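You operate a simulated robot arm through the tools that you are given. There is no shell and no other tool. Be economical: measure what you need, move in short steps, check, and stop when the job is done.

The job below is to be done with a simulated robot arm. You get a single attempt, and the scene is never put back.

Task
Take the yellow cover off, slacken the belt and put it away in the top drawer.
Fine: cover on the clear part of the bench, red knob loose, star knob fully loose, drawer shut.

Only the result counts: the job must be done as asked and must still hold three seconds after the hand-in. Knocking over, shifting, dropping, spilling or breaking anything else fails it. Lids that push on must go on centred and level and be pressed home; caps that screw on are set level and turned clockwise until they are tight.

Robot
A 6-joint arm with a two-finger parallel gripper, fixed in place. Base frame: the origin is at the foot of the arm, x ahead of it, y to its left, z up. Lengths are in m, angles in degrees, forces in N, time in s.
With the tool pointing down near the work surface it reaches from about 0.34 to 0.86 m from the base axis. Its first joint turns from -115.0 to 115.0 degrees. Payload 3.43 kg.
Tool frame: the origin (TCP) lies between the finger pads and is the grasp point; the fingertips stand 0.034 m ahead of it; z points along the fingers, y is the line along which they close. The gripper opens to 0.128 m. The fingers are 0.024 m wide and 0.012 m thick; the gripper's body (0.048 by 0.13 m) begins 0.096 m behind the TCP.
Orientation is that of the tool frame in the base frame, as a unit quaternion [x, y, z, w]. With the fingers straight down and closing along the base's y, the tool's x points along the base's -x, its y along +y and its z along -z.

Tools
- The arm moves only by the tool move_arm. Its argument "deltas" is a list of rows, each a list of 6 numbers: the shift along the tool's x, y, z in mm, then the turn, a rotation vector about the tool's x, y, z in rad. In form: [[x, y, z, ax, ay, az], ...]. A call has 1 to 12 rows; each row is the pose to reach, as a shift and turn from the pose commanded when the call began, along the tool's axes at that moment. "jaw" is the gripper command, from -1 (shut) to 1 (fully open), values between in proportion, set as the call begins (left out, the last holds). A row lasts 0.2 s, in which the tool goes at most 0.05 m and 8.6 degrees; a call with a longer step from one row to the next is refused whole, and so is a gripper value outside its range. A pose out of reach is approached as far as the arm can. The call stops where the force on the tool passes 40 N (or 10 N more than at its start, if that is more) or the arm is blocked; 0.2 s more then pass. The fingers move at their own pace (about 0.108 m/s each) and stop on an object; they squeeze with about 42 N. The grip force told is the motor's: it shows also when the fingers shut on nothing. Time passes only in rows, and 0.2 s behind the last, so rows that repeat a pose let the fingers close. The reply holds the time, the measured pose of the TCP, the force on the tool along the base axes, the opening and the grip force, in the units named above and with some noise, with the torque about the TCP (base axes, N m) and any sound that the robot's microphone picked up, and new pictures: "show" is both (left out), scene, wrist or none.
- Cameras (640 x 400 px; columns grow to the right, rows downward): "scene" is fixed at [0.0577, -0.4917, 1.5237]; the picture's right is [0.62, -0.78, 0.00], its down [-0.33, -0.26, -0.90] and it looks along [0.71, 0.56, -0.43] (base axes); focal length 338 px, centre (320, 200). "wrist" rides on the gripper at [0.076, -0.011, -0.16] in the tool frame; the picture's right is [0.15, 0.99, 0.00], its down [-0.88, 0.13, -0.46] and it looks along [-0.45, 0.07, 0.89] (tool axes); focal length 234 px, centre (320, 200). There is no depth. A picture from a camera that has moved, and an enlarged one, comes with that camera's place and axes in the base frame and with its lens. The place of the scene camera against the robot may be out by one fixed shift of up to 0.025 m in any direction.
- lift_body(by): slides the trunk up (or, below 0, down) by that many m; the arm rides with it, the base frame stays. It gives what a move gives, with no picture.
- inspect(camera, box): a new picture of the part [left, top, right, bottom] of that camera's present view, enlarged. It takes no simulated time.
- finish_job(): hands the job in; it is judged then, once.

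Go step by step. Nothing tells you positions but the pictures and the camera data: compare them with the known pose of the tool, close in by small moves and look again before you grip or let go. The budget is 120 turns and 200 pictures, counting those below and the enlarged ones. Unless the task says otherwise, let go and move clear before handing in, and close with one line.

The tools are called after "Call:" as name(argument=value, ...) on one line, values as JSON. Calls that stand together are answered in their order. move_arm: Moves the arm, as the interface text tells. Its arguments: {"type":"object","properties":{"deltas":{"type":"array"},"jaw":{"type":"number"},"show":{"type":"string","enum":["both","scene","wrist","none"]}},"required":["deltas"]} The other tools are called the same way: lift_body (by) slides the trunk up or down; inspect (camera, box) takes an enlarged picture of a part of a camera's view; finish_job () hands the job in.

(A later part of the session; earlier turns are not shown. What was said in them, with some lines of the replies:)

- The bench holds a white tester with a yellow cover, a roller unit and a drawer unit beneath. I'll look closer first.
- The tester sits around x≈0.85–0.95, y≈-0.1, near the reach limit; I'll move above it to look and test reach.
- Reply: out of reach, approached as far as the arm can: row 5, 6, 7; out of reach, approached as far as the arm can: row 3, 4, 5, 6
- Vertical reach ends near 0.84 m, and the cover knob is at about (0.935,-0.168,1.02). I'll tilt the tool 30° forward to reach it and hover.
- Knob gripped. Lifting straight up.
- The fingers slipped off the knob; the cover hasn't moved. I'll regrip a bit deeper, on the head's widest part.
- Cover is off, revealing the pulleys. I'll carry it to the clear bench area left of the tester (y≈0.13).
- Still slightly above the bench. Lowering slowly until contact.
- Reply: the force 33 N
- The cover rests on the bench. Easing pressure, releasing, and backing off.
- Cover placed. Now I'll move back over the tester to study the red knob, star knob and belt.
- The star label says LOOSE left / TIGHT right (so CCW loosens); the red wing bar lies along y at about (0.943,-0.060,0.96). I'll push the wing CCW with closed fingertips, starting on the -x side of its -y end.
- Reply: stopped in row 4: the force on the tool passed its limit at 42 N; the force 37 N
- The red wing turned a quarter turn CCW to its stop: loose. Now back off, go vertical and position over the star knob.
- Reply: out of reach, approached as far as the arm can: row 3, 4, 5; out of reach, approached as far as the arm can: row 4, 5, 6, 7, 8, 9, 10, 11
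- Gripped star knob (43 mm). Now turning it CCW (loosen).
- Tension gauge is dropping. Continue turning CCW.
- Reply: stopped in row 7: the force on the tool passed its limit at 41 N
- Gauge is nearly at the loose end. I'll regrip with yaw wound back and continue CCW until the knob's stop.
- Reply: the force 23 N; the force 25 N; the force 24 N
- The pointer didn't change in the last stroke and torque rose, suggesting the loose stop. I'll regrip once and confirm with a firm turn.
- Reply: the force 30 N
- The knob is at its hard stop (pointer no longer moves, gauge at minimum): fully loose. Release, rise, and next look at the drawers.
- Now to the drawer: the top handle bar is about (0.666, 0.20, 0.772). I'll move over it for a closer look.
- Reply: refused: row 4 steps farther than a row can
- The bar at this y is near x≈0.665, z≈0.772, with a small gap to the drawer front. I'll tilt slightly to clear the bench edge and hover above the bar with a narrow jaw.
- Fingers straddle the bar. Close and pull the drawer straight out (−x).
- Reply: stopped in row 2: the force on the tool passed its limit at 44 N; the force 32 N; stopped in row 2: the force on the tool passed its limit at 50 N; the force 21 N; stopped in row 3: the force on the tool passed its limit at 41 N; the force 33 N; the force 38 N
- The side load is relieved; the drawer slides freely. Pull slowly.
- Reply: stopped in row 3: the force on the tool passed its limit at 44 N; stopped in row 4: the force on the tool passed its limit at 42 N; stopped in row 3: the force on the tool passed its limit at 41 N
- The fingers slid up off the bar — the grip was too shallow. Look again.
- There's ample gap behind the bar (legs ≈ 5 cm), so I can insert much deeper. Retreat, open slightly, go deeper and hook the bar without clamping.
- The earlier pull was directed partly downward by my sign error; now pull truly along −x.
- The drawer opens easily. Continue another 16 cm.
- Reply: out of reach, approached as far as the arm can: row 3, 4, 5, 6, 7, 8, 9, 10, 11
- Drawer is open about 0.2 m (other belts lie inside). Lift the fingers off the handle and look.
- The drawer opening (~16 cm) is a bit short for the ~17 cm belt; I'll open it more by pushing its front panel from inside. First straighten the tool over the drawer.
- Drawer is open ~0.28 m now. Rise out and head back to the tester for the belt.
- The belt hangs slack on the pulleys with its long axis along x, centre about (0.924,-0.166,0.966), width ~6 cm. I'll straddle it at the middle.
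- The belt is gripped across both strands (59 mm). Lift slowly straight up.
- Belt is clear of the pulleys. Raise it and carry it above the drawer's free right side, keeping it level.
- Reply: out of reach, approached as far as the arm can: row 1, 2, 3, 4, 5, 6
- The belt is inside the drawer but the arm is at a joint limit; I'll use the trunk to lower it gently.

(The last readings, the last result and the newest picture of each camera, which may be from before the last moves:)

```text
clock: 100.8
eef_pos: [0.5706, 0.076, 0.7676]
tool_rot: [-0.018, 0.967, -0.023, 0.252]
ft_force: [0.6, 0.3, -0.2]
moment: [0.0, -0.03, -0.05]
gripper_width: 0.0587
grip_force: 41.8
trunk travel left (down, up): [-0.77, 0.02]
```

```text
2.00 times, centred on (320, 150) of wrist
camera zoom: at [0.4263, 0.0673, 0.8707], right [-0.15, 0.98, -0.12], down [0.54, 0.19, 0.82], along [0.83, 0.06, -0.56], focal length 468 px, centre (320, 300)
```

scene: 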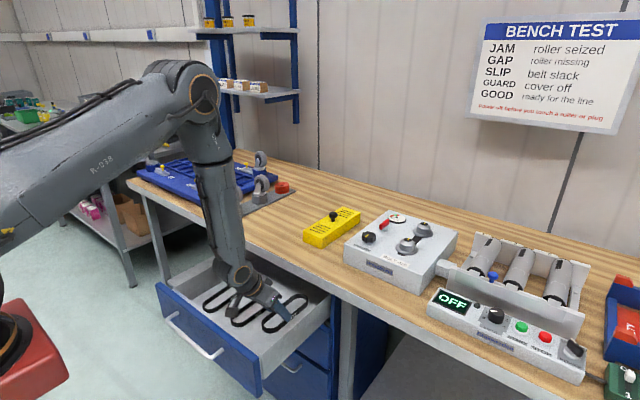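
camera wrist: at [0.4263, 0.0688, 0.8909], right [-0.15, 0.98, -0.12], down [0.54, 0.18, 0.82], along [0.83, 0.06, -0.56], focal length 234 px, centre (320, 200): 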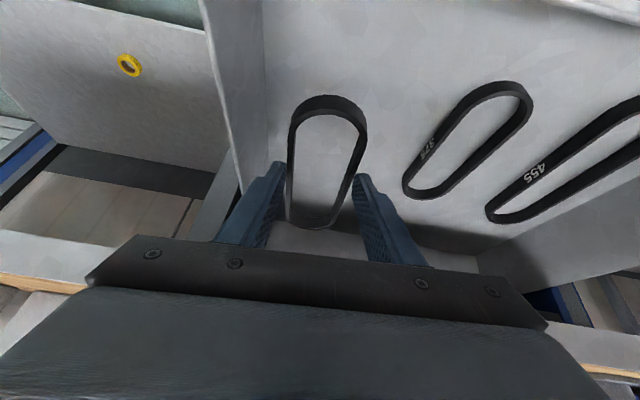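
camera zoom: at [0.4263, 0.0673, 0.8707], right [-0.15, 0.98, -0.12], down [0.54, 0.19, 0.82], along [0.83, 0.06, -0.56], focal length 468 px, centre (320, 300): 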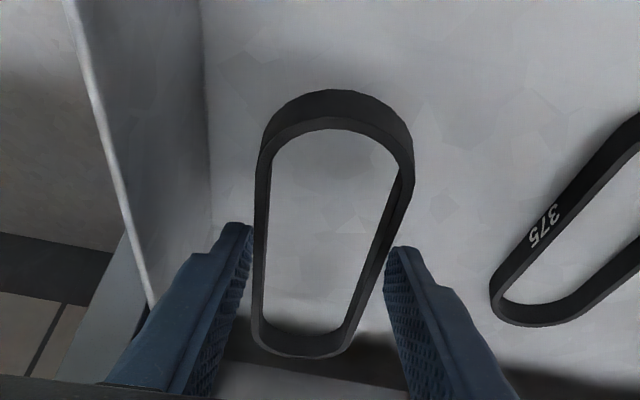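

Call:
lift_body(by=-0.015)

Call:
inspect(camera="scene", box=[230, 270, 330, 350])

```text
clock: 101.4
eef_pos: [0.5711, 0.0771, 0.7534]
tool_rot: [-0.019, 0.967, -0.023, 0.252]
ft_force: [0.3, 0.1, 0.0]
moment: [0.0, 0.04, -0.02]
gripper_width: 0.0583
grip_force: 41.7
trunk travel left (down, up): [-0.755, 0.035]
```

```text
5.00 times, centred on (280, 310) of scene
camera zoom: at [0.0577, -0.4917, 1.5237], right [0.62, -0.78, 0.0], down [-0.33, -0.26, -0.9], along [0.71, 0.56, -0.43], focal length 1690 px, centre (520, -350)
```

zoom: 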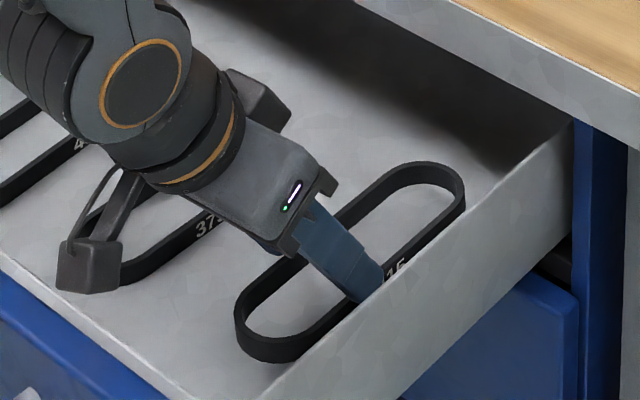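

Call:
lift_body(by=-0.01)

Call:
inspect(camera="scene", box=[230, 270, 330, 350])

```text
clock: 102.0
eef_pos: [0.5711, 0.0767, 0.7423]
tool_rot: [-0.02, 0.967, -0.024, 0.252]
ft_force: [0.6, 0.0, 0.7]
moment: [0.01, 0.02, 0.02]
gripper_width: 0.0585
grip_force: 42.0
trunk travel left (down, up): [-0.745, 0.045]
```

```text
5.00 times, centred on (280, 310) of scene
camera zoom: at [0.0577, -0.4917, 1.5237], right [0.62, -0.78, 0.0], down [-0.33, -0.26, -0.9], along [0.71, 0.56, -0.43], focal length 1690 px, centre (520, -350)
```

zoom: 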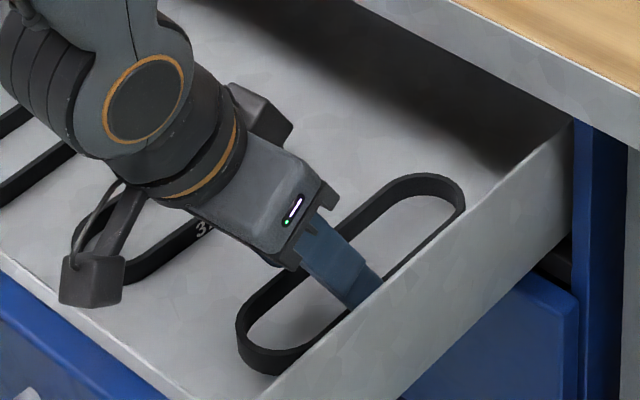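

Call:
inspect(camera="wrist", box=[120, 0, 560, 250])

```text
1.45 times, centred on (340, 125) of wrist
camera zoom: at [0.4269, 0.0669, 0.846], right [-0.15, 0.98, -0.13], down [0.54, 0.19, 0.82], along [0.83, 0.06, -0.56], focal length 341 px, centre (291, 309)
```

zoom: 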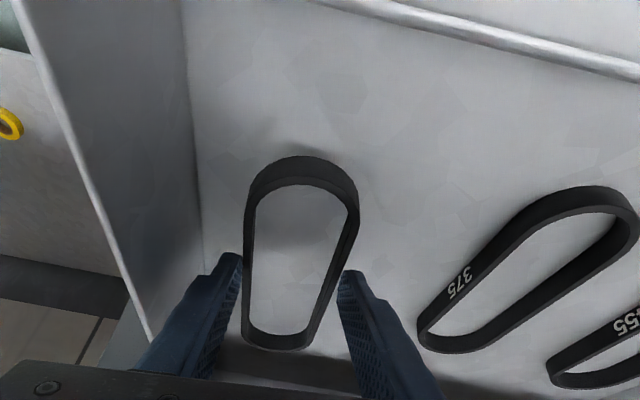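

Call:
lift_body(by=-0.012)

Call:
inspect(camera="wrist", box=[120, 0, 560, 250])

Call:
inspect(camera="scene", box=[210, 270, 310, 350])

```text
clock: 102.6
eef_pos: [0.5709, 0.0761, 0.7314]
tool_rot: [-0.021, 0.967, -0.025, 0.251]
ft_force: [0.0, -0.5, -0.3]
moment: [-0.01, 0.03, 0.0]
gripper_width: 0.0585
grip_force: 42.3
trunk travel left (down, up): [-0.733, 0.057]
```

```text
1.45 times, centred on (340, 125) of wrist
camera zoom: at [0.4271, 0.0667, 0.8342], right [-0.15, 0.98, -0.13], down [0.54, 0.19, 0.82], along [0.83, 0.06, -0.56], focal length 341 px, centre (291, 309)
```

zoom: 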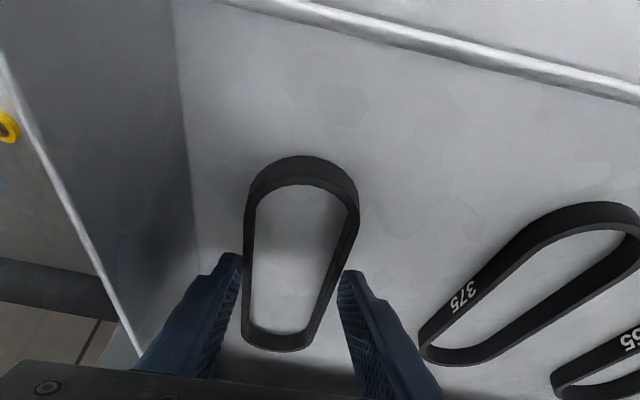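

```text
5.00 times, centred on (260, 310) of scene
camera zoom: at [0.0577, -0.4917, 1.5237], right [0.62, -0.78, 0.0], down [-0.33, -0.26, -0.9], along [0.71, 0.56, -0.43], focal length 1690 px, centre (620, -350)
```

zoom: 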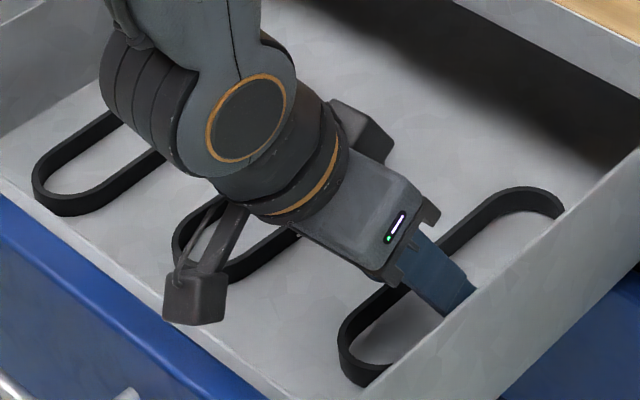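

Call:
lift_body(by=-0.008)

Call:
lift_body(by=-0.005)

Call:
inspect(camera="scene", box=[220, 270, 320, 350])

Call:
inspect(camera="wrist", box=[120, 0, 560, 250])

```text
clock: 103.2
eef_pos: [0.5726, 0.0757, 0.7245]
tool_rot: [-0.021, 0.967, -0.025, 0.254]
ft_force: [1.2, -4.8, 31.7]
moment: [0.64, -0.87, -0.15]
gripper_width: 0.0587
grip_force: 41.9
trunk travel left (down, up): [-0.725, 0.065]
```

```text
clock: 103.5
eef_pos: [0.5744, 0.0767, 0.7241]
tool_rot: [-0.021, 0.966, -0.025, 0.256]
ft_force: [-1.4, -14.8, 19.4]
moment: [-0.85, 0.15, 0.09]
gripper_width: 0.0587
grip_force: 42.0
trunk travel left (down, up): [-0.723, 0.067]
stopped: the force on the tool passed its limit at 56 N (the readings are from after the stop); the commanded pose is now the measured one
```

```text
5.00 times, centred on (270, 310) of scene
camera zoom: at [0.0577, -0.4917, 1.5237], right [0.62, -0.78, 0.0], down [-0.33, -0.26, -0.9], along [0.71, 0.56, -0.43], focal length 1690 px, centre (570, -350)
```

zoom: 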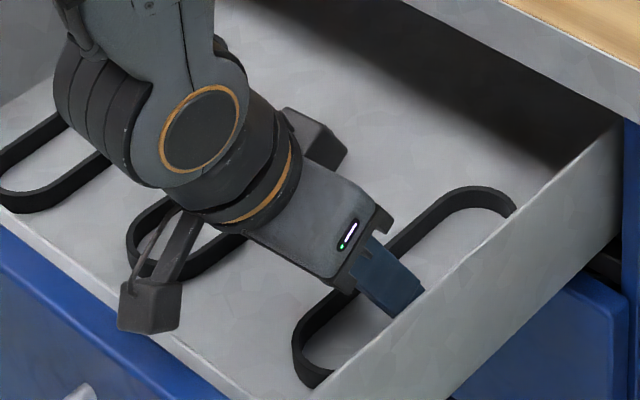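

```text
1.45 times, centred on (340, 125) of wrist
camera zoom: at [0.4295, 0.0672, 0.826], right [-0.15, 0.98, -0.13], down [0.54, 0.19, 0.82], along [0.83, 0.06, -0.56], focal length 341 px, centre (291, 309)
```

zoom: 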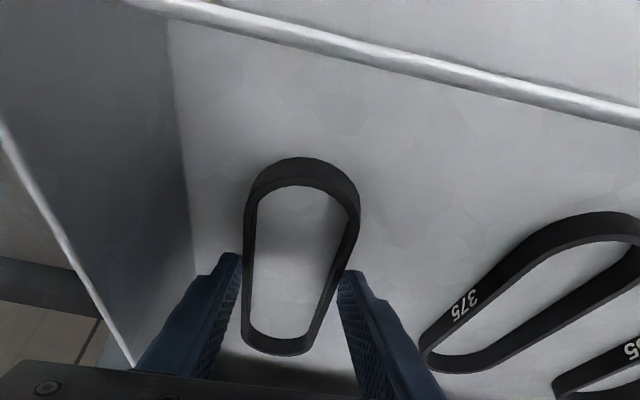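

Floor contact. Ease up, open slightly, then raise out via the trunk.

Call:
lift_body(by=0.003)

Call:
move_arm(deltas=[[0, 0, 0, 0, 0, 0], [0, 0, 0, 0, 0, 0]], jaw=0.08, show="wrist")

```text
clock: 104.0
eef_pos: [0.5728, 0.0773, 0.7253]
tool_rot: [-0.021, 0.967, -0.026, 0.254]
ft_force: [0.1, 0.3, 0.7]
moment: [-0.02, 0.04, 0.0]
gripper_width: 0.0588
grip_force: 41.9
trunk travel left (down, up): [-0.726, 0.064]
```

```text
clock: 104.6
eef_pos: [0.5732, 0.0766, 0.7269]
tool_rot: [-0.021, 0.967, -0.026, 0.254]
ft_force: [1.7, 0.1, -0.6]
moment: [-0.03, 0.05, 0.02]
gripper_width: 0.0691
grip_force: 0.0
trunk travel left (down, up): [-0.726, 0.064]
camera wrist: at [0.4289, 0.0676, 0.8287], right [-0.15, 0.98, -0.13], down [0.54, 0.2, 0.82], along [0.83, 0.06, -0.56], focal length 234 px, centre (320, 200)
```

wrist: 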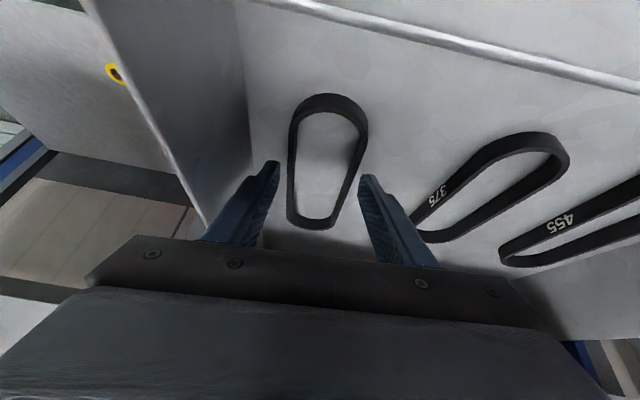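

Released. Raise straight up with the trunk, then the arm.

Call:
lift_body(by=0.06)

Call:
move_arm(deltas=[[-20, 0, -34.6, 0, 0, 0], [-40, 0, -69.3, 0, 0, 0], [-60, 0, -104, 0, 0, 0], [-80, 0, -138.6, 0, 0, 0], [-100, 0, -173, 0, 0, 0]])

Call:
inspect(camera="scene", box=[150, 200, 340, 400])

```text
clock: 105.6
eef_pos: [0.5735, 0.0762, 0.7862]
tool_rot: [-0.021, 0.967, -0.026, 0.253]
ft_force: [-0.4, 0.6, -0.4]
moment: [-0.01, -0.03, -0.01]
gripper_width: 0.0694
grip_force: 0.1
trunk travel left (down, up): [-0.786, 0.004]
```

```text
clock: 106.8
eef_pos: [0.5763, 0.0889, 0.9864]
tool_rot: [-0.021, 0.967, -0.025, 0.253]
ft_force: [0.6, -0.1, -0.2]
moment: [-0.01, 0.05, -0.02]
gripper_width: 0.0691
grip_force: 0.1
trunk travel left (down, up): [-0.786, 0.004]
camera wrist: at [0.4306, 0.0793, 1.0887], right [-0.15, 0.98, -0.13], down [0.54, 0.19, 0.82], along [0.83, 0.06, -0.56], focal length 234 px, centre (320, 200)
```

scene: 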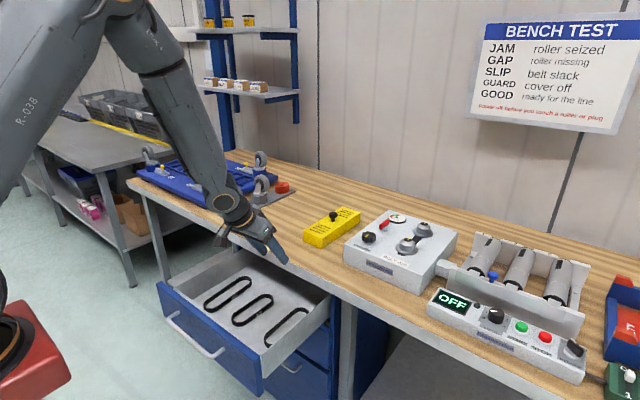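
wrist: 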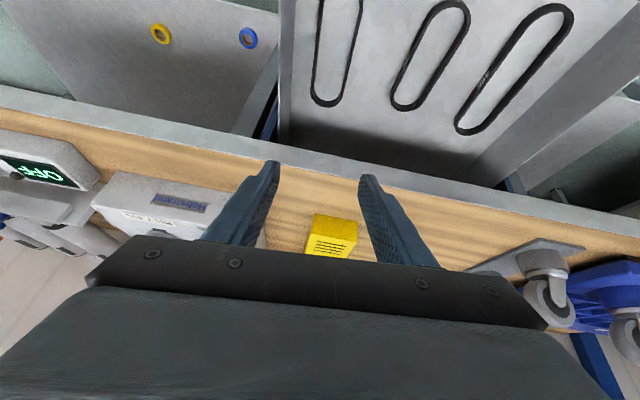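

```text
2.00 times, centred on (245, 300) of scene
camera zoom: at [0.0577, -0.4917, 1.5237], right [0.62, -0.78, 0.0], down [-0.33, -0.26, -0.9], along [0.71, 0.56, -0.43], focal length 676 px, centre (470, 0)
```

zoom: 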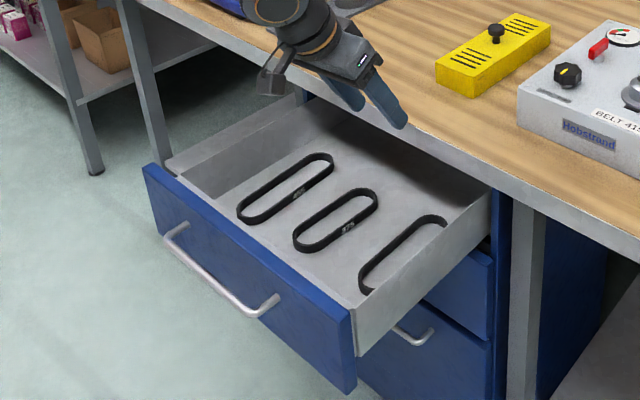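

Belt lies flat in the drawer. Now straighten the tool and go in front of the handle to push the drawer shut.

Call:
move_arm(deltas=[[25, 16, -15, -0.0154, 0.1275, 0], [55, 34, -33, -0.031, 0.255, 0], [85, 53, -51, -0.046, 0.3825, 0], [115, 73, -69, -0.0615, 0.51, 0], [145, 93, -87, -0.0615, 0.51, 0], [182, 117, -110, -0.0615, 0.51, 0], [182, 117, -110, -0.0615, 0.51, 0]], jaw=-1)

```text
clock: 108.4
eef_pos: [0.3581, 0.2015, 0.9829]
tool_rot: [-0.022, 1.0, -0.001, 0.001]
ft_force: [-0.1, -0.3, -0.2]
moment: [0.01, -0.01, 0.0]
gripper_width: 0.0
grip_force: 32.4
trunk travel left (down, up): [-0.786, 0.004]
camera wrist: at [0.2827, 0.1862, 1.1424], right [-0.19, 0.98, 0.0], down [0.87, 0.17, 0.46], along [0.45, 0.08, -0.89], focal length 234 px, centre (320, 200)
```

scene: 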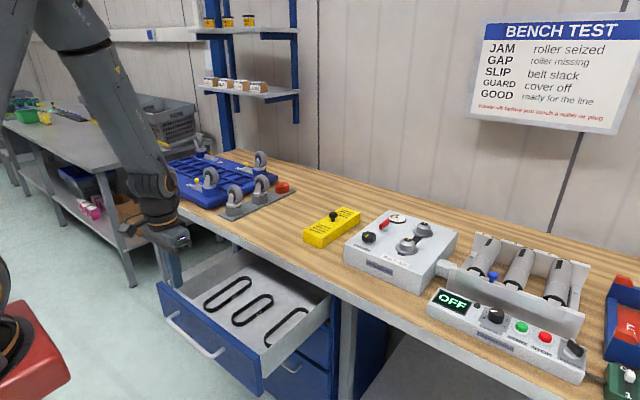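
wrist: 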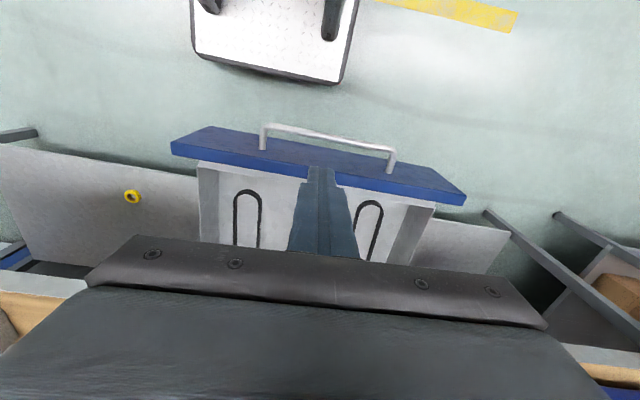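

Call:
move_arm(deltas=[[20, 7, 0, 0, 0, 0], [43, 14, 0, 0, 0, 0], [43, 14, 40, 0, 0, 0], [43, 14, 80, 0, 0, 0], [43, 14, 80, 0, 0, 0]])

```text
clock: 109.6
eef_pos: [0.3161, 0.214, 0.9032]
tool_rot: [-0.021, 1.0, -0.001, 0.001]
ft_force: [0.4, 0.3, 0.3]
moment: [0.03, 0.02, 0.0]
gripper_width: 0.0
grip_force: 33.0
trunk travel left (down, up): [-0.786, 0.004]
camera wrist: at [0.2402, 0.1992, 1.0625], right [-0.19, 0.98, 0.0], down [0.87, 0.17, 0.46], along [0.45, 0.08, -0.89], focal length 234 px, centre (320, 200)
```

scene: 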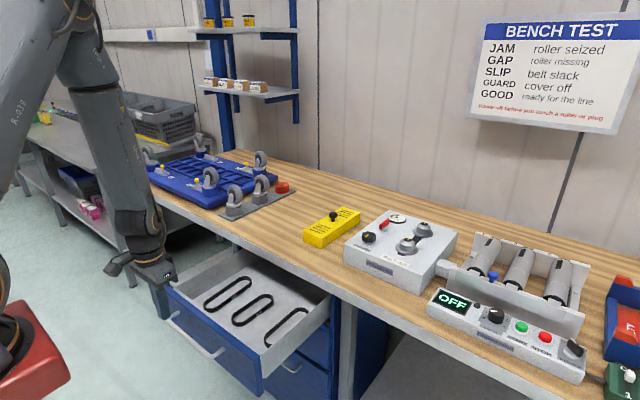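
wrist: 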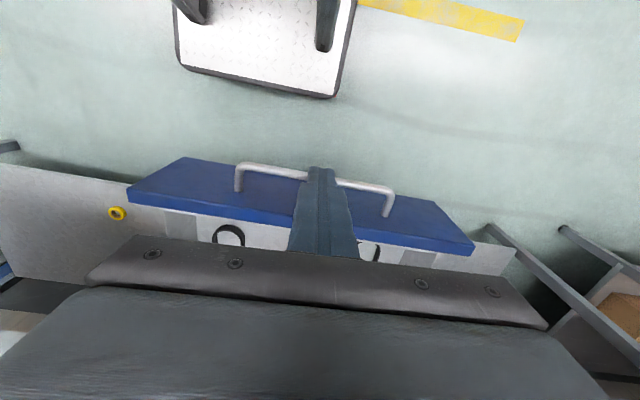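

Call:
move_arm(deltas=[[0, 0, 40, 0, 0, 0], [0, 0, 80, 0, 0, 0], [0, 0, 110, 0, 0, 0], [0, 0, 138, 0, 0, 0], [0, 0, 138, 0, 0, 0]])

```text
clock: 110.8
eef_pos: [0.3149, 0.2126, 0.7671]
tool_rot: [-0.022, 1.0, -0.002, 0.0]
ft_force: [-0.2, -0.7, -0.3]
moment: [0.02, 0.03, -0.02]
gripper_width: 0.0
grip_force: 33.5
trunk travel left (down, up): [-0.786, 0.004]
camera wrist: at [0.2387, 0.1982, 0.9253], right [-0.19, 0.98, 0.0], down [0.87, 0.17, 0.46], along [0.45, 0.08, -0.89], focal length 234 px, centre (320, 200)
```

scene: 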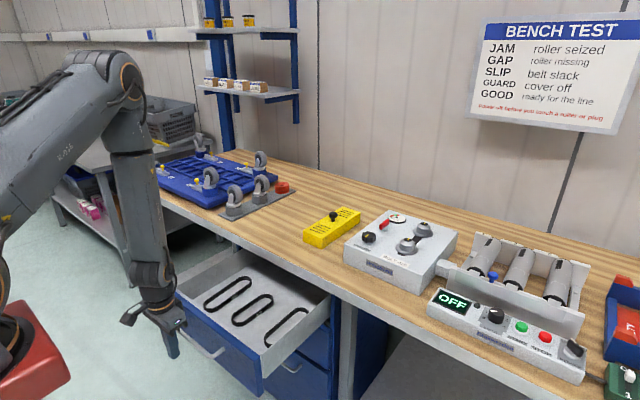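
wrist: 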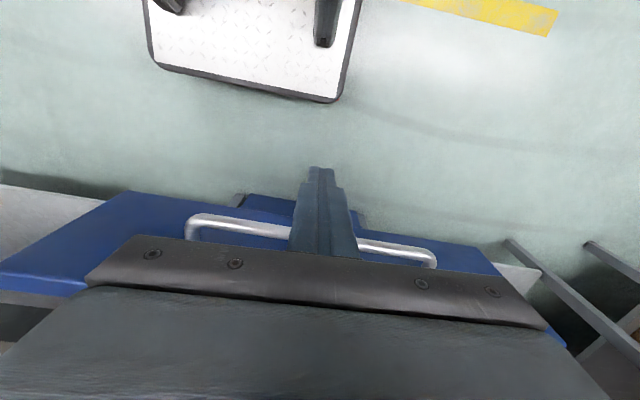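

Call:
move_arm(deltas=[[-15, -0.7, 0, 0, 0, 0], [-30, -1.3, 0, 0, 0, 0], [-45, -2, 0, 0, 0, 0], [-60, -2.6, 0, 0, 0, 0], [-75, -3.3, 0, 0, 0, 0], [-90, -4, 0, 0, 0, 0], [-105, -4.6, 0, 0, 0, 0], [-120, -5.3, 0, 0, 0, 0], [-135, -6, 0, 0, 0, 0], [-150, -6.6, 0, 0, 0, 0], [-165, -7.3, 0, 0, 0, 0], [-180, -8, 0, 0, 0, 0]], show="scene")

```text
clock: 113.4
eef_pos: [0.4977, 0.211, 0.7672]
tool_rot: [-0.022, 1.0, -0.001, 0.002]
ft_force: [-0.4, 0.3, 0.3]
moment: [-0.05, -0.02, 0.0]
gripper_width: 0.0001
grip_force: 33.2
trunk travel left (down, up): [-0.786, 0.004]
```

scene: 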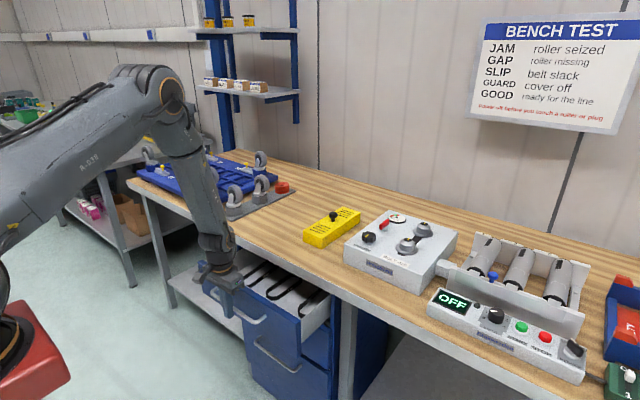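

Call:
move_arm(deltas=[[-15, -0.7, 0, 0, 0, 0], [-30, -1.3, 0, 0, 0, 0], [-45, -2, 0, 0, 0, 0], [-60, -2.6, 0, 0, 0, 0], [-75, -3.3, 0, 0, 0, 0], [-90, -4, 0, 0, 0, 0], [-105, -4.6, 0, 0, 0, 0], [-118, -5.3, 0, 0, 0, 0], [-128, -6, 0, 0, 0, 0], [-136, -6.2, 0, 0, 0, 0], [-142, -6.3, 0, 0, 0, 0], [-146, -6.4, 0, 0, 0, 0]])

Call:
inspect(camera="scene", box=[225, 220, 345, 320])

```text
clock: 116.0
eef_pos: [0.6431, 0.2119, 0.7674]
tool_rot: [-0.021, 1.0, -0.001, 0.001]
ft_force: [0.0, -0.4, -0.5]
moment: [0.05, -0.02, 0.0]
gripper_width: 0.0
grip_force: 33.0
trunk travel left (down, up): [-0.786, 0.004]
camera wrist: at [0.5667, 0.1969, 0.9276], right [-0.19, 0.98, 0.0], down [0.87, 0.17, 0.46], along [0.45, 0.08, -0.89], focal length 234 px, centre (320, 200)
```

scene: 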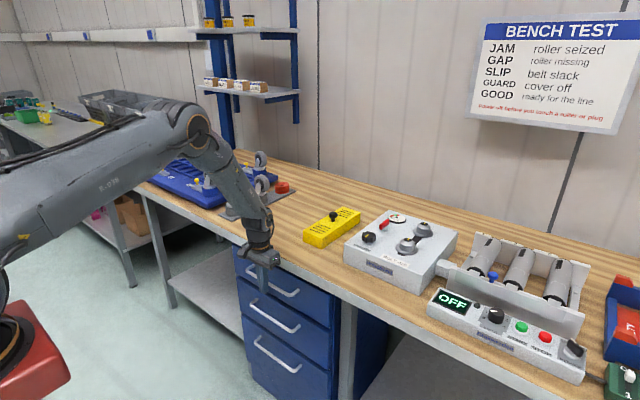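
wrist: 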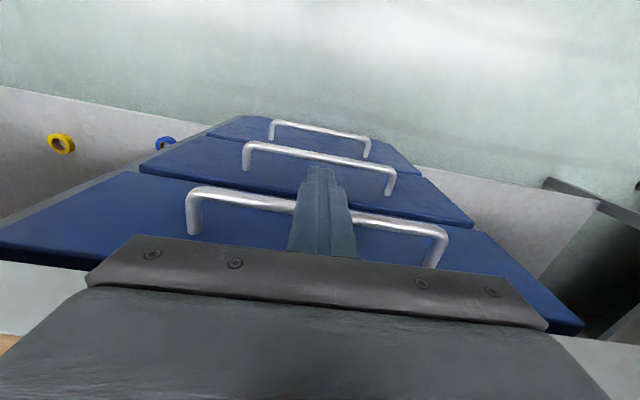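

```text
4.00 times, centred on (285, 270) of scene
camera zoom: at [0.0577, -0.4917, 1.5237], right [0.62, -0.78, 0.0], down [-0.33, -0.26, -0.9], along [0.71, 0.56, -0.43], focal length 1352 px, centre (460, -80)
```

zoom: 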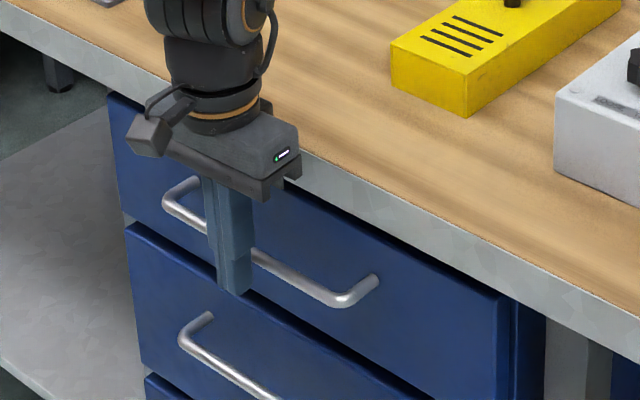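

Call:
move_arm(deltas=[[-3, 0, 0, 0, 0, 0], [-6, -0.3, 0, 0, 0, 0], [-9, -0.4, 0, 0, 0, 0], [-12, -0.5, 0, 0, 0, 0], [-15, -0.6, 0, 0, 0, 0], [-18, -0.7, 0, 0, 0, 0]], show="none")

Call:
inspect(camera="scene", box=[225, 220, 345, 320])

```text
clock: 117.1
eef_pos: [0.6494, 0.2104, 0.7652]
tool_rot: [-0.021, 1.0, -0.002, -0.008]
ft_force: [-13.7, 2.3, 4.5]
moment: [-0.07, 0.09, -0.01]
gripper_width: 0.0002
grip_force: 33.4
trunk travel left (down, up): [-0.786, 0.004]
stopped in row 5: the force on the tool passed its limit at 44 N (the readings are from after the stop); the commanded pose is now the measured one
```

```text
4.00 times, centred on (285, 270) of scene
camera zoom: at [0.0577, -0.4917, 1.5237], right [0.62, -0.78, 0.0], down [-0.33, -0.26, -0.9], along [0.71, 0.56, -0.43], focal length 1352 px, centre (460, -80)
```

zoom: 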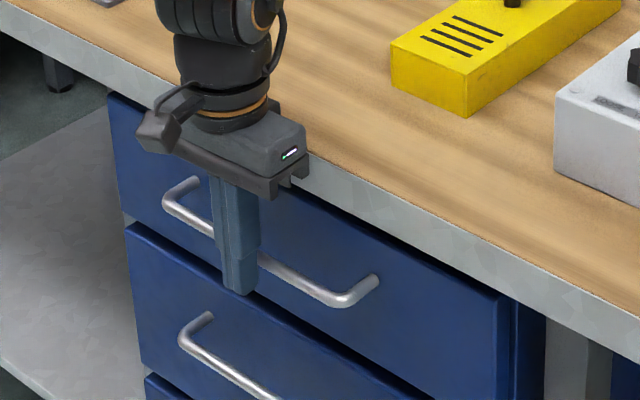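

The drawer is against its stop, flush with the others. Back off and rise, then check everything.

Call:
move_arm(deltas=[[15, 0, 0, 0, 0, 0], [50, 0, 0, 0, 0, 0], [70, 0, -40, 0, 0, 0], [80, 0, -85, 0, 0, 0], [90, 0, -130, 0, 0, 0], [100, 0, -175, 0, 0, 0], [110, 0, -220, 0, 0, 0], [120, 0, -265, 0, 0, 0]])

Call:
inspect(camera="scene", box=[230, 170, 470, 340])

Call:
inspect(camera="scene", box=[340, 200, 460, 290])

Call:
inspect(camera="scene", box=[225, 220, 345, 320])

```text
clock: 118.9
eef_pos: [0.5345, 0.2085, 1.0279]
tool_rot: [-0.022, 1.0, -0.001, -0.005]
ft_force: [-0.3, -0.2, -0.4]
moment: [-0.02, 0.07, 0.01]
gripper_width: 0.0
grip_force: 32.4
trunk travel left (down, up): [-0.786, 0.004]
camera wrist: at [0.4604, 0.1961, 1.1894], right [-0.19, 0.98, 0.0], down [0.88, 0.17, 0.45], along [0.44, 0.08, -0.9], focal length 234 px, centre (320, 200)
```

scene: 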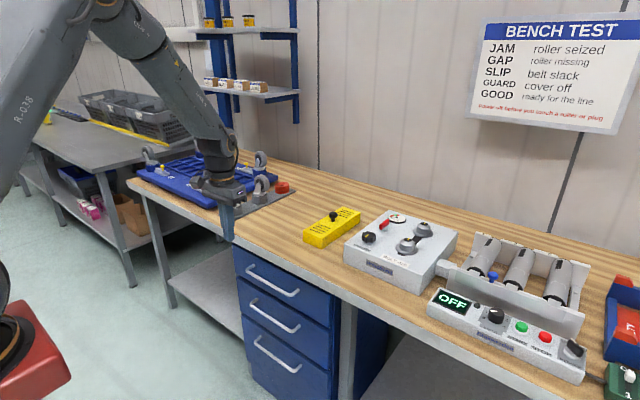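
wrist: 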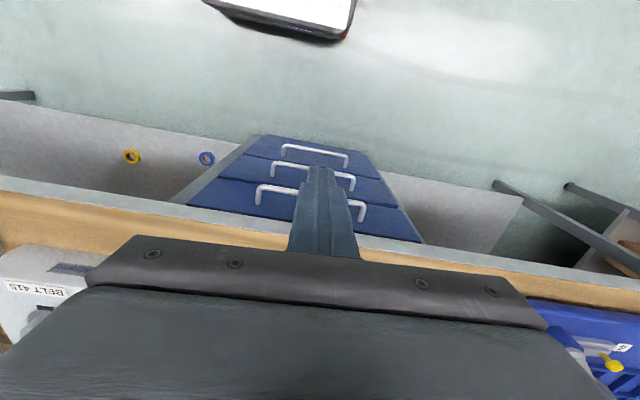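

```text
2.35 times, centred on (350, 255) of scene
camera zoom: at [0.0577, -0.4917, 1.5237], right [0.62, -0.78, 0.0], down [-0.33, -0.26, -0.9], along [0.71, 0.56, -0.43], focal length 796 px, centre (249, 71)
```

zoom: 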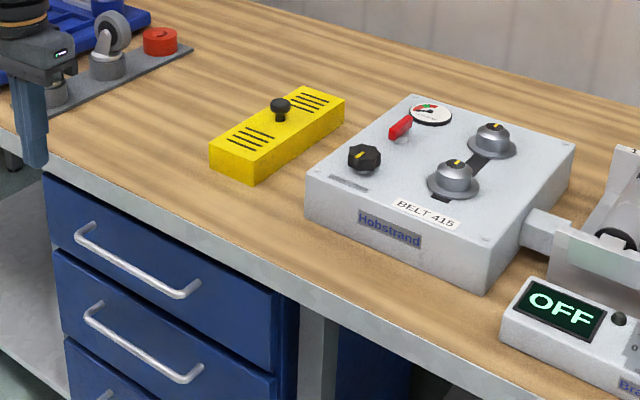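

```text
4.44 times, centred on (400, 245) of scene
camera zoom: at [0.0577, -0.4917, 1.5237], right [0.62, -0.78, 0.0], down [-0.33, -0.26, -0.9], along [0.71, 0.56, -0.43], focal length 1503 px, centre (-36, 0)
```

zoom: 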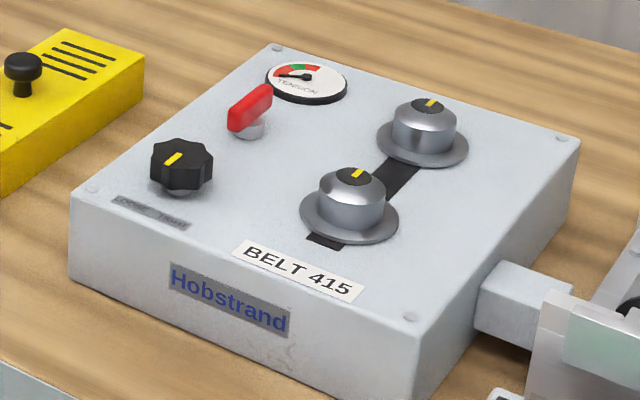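

```text
4.00 times, centred on (285, 270) of scene
camera zoom: at [0.0577, -0.4917, 1.5237], right [0.62, -0.78, 0.0], down [-0.33, -0.26, -0.9], along [0.71, 0.56, -0.43], focal length 1352 px, centre (460, -80)
```

zoom: 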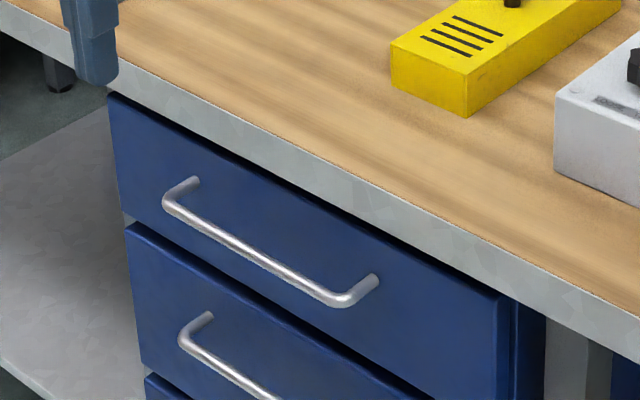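

The cover sits on clear bench, the red knob is loose, the star knob is at its loose stop, the belt is in the drawer and the drawer is shut. The arm is clear, so I'm handing in.

Call:
finish_job()

```text
The job is handed in.
```

The yellow cover is off and on the clear part of the bench, the belt is slackened and put away in the top drawer, and the drawer is shut; the job is handed in.
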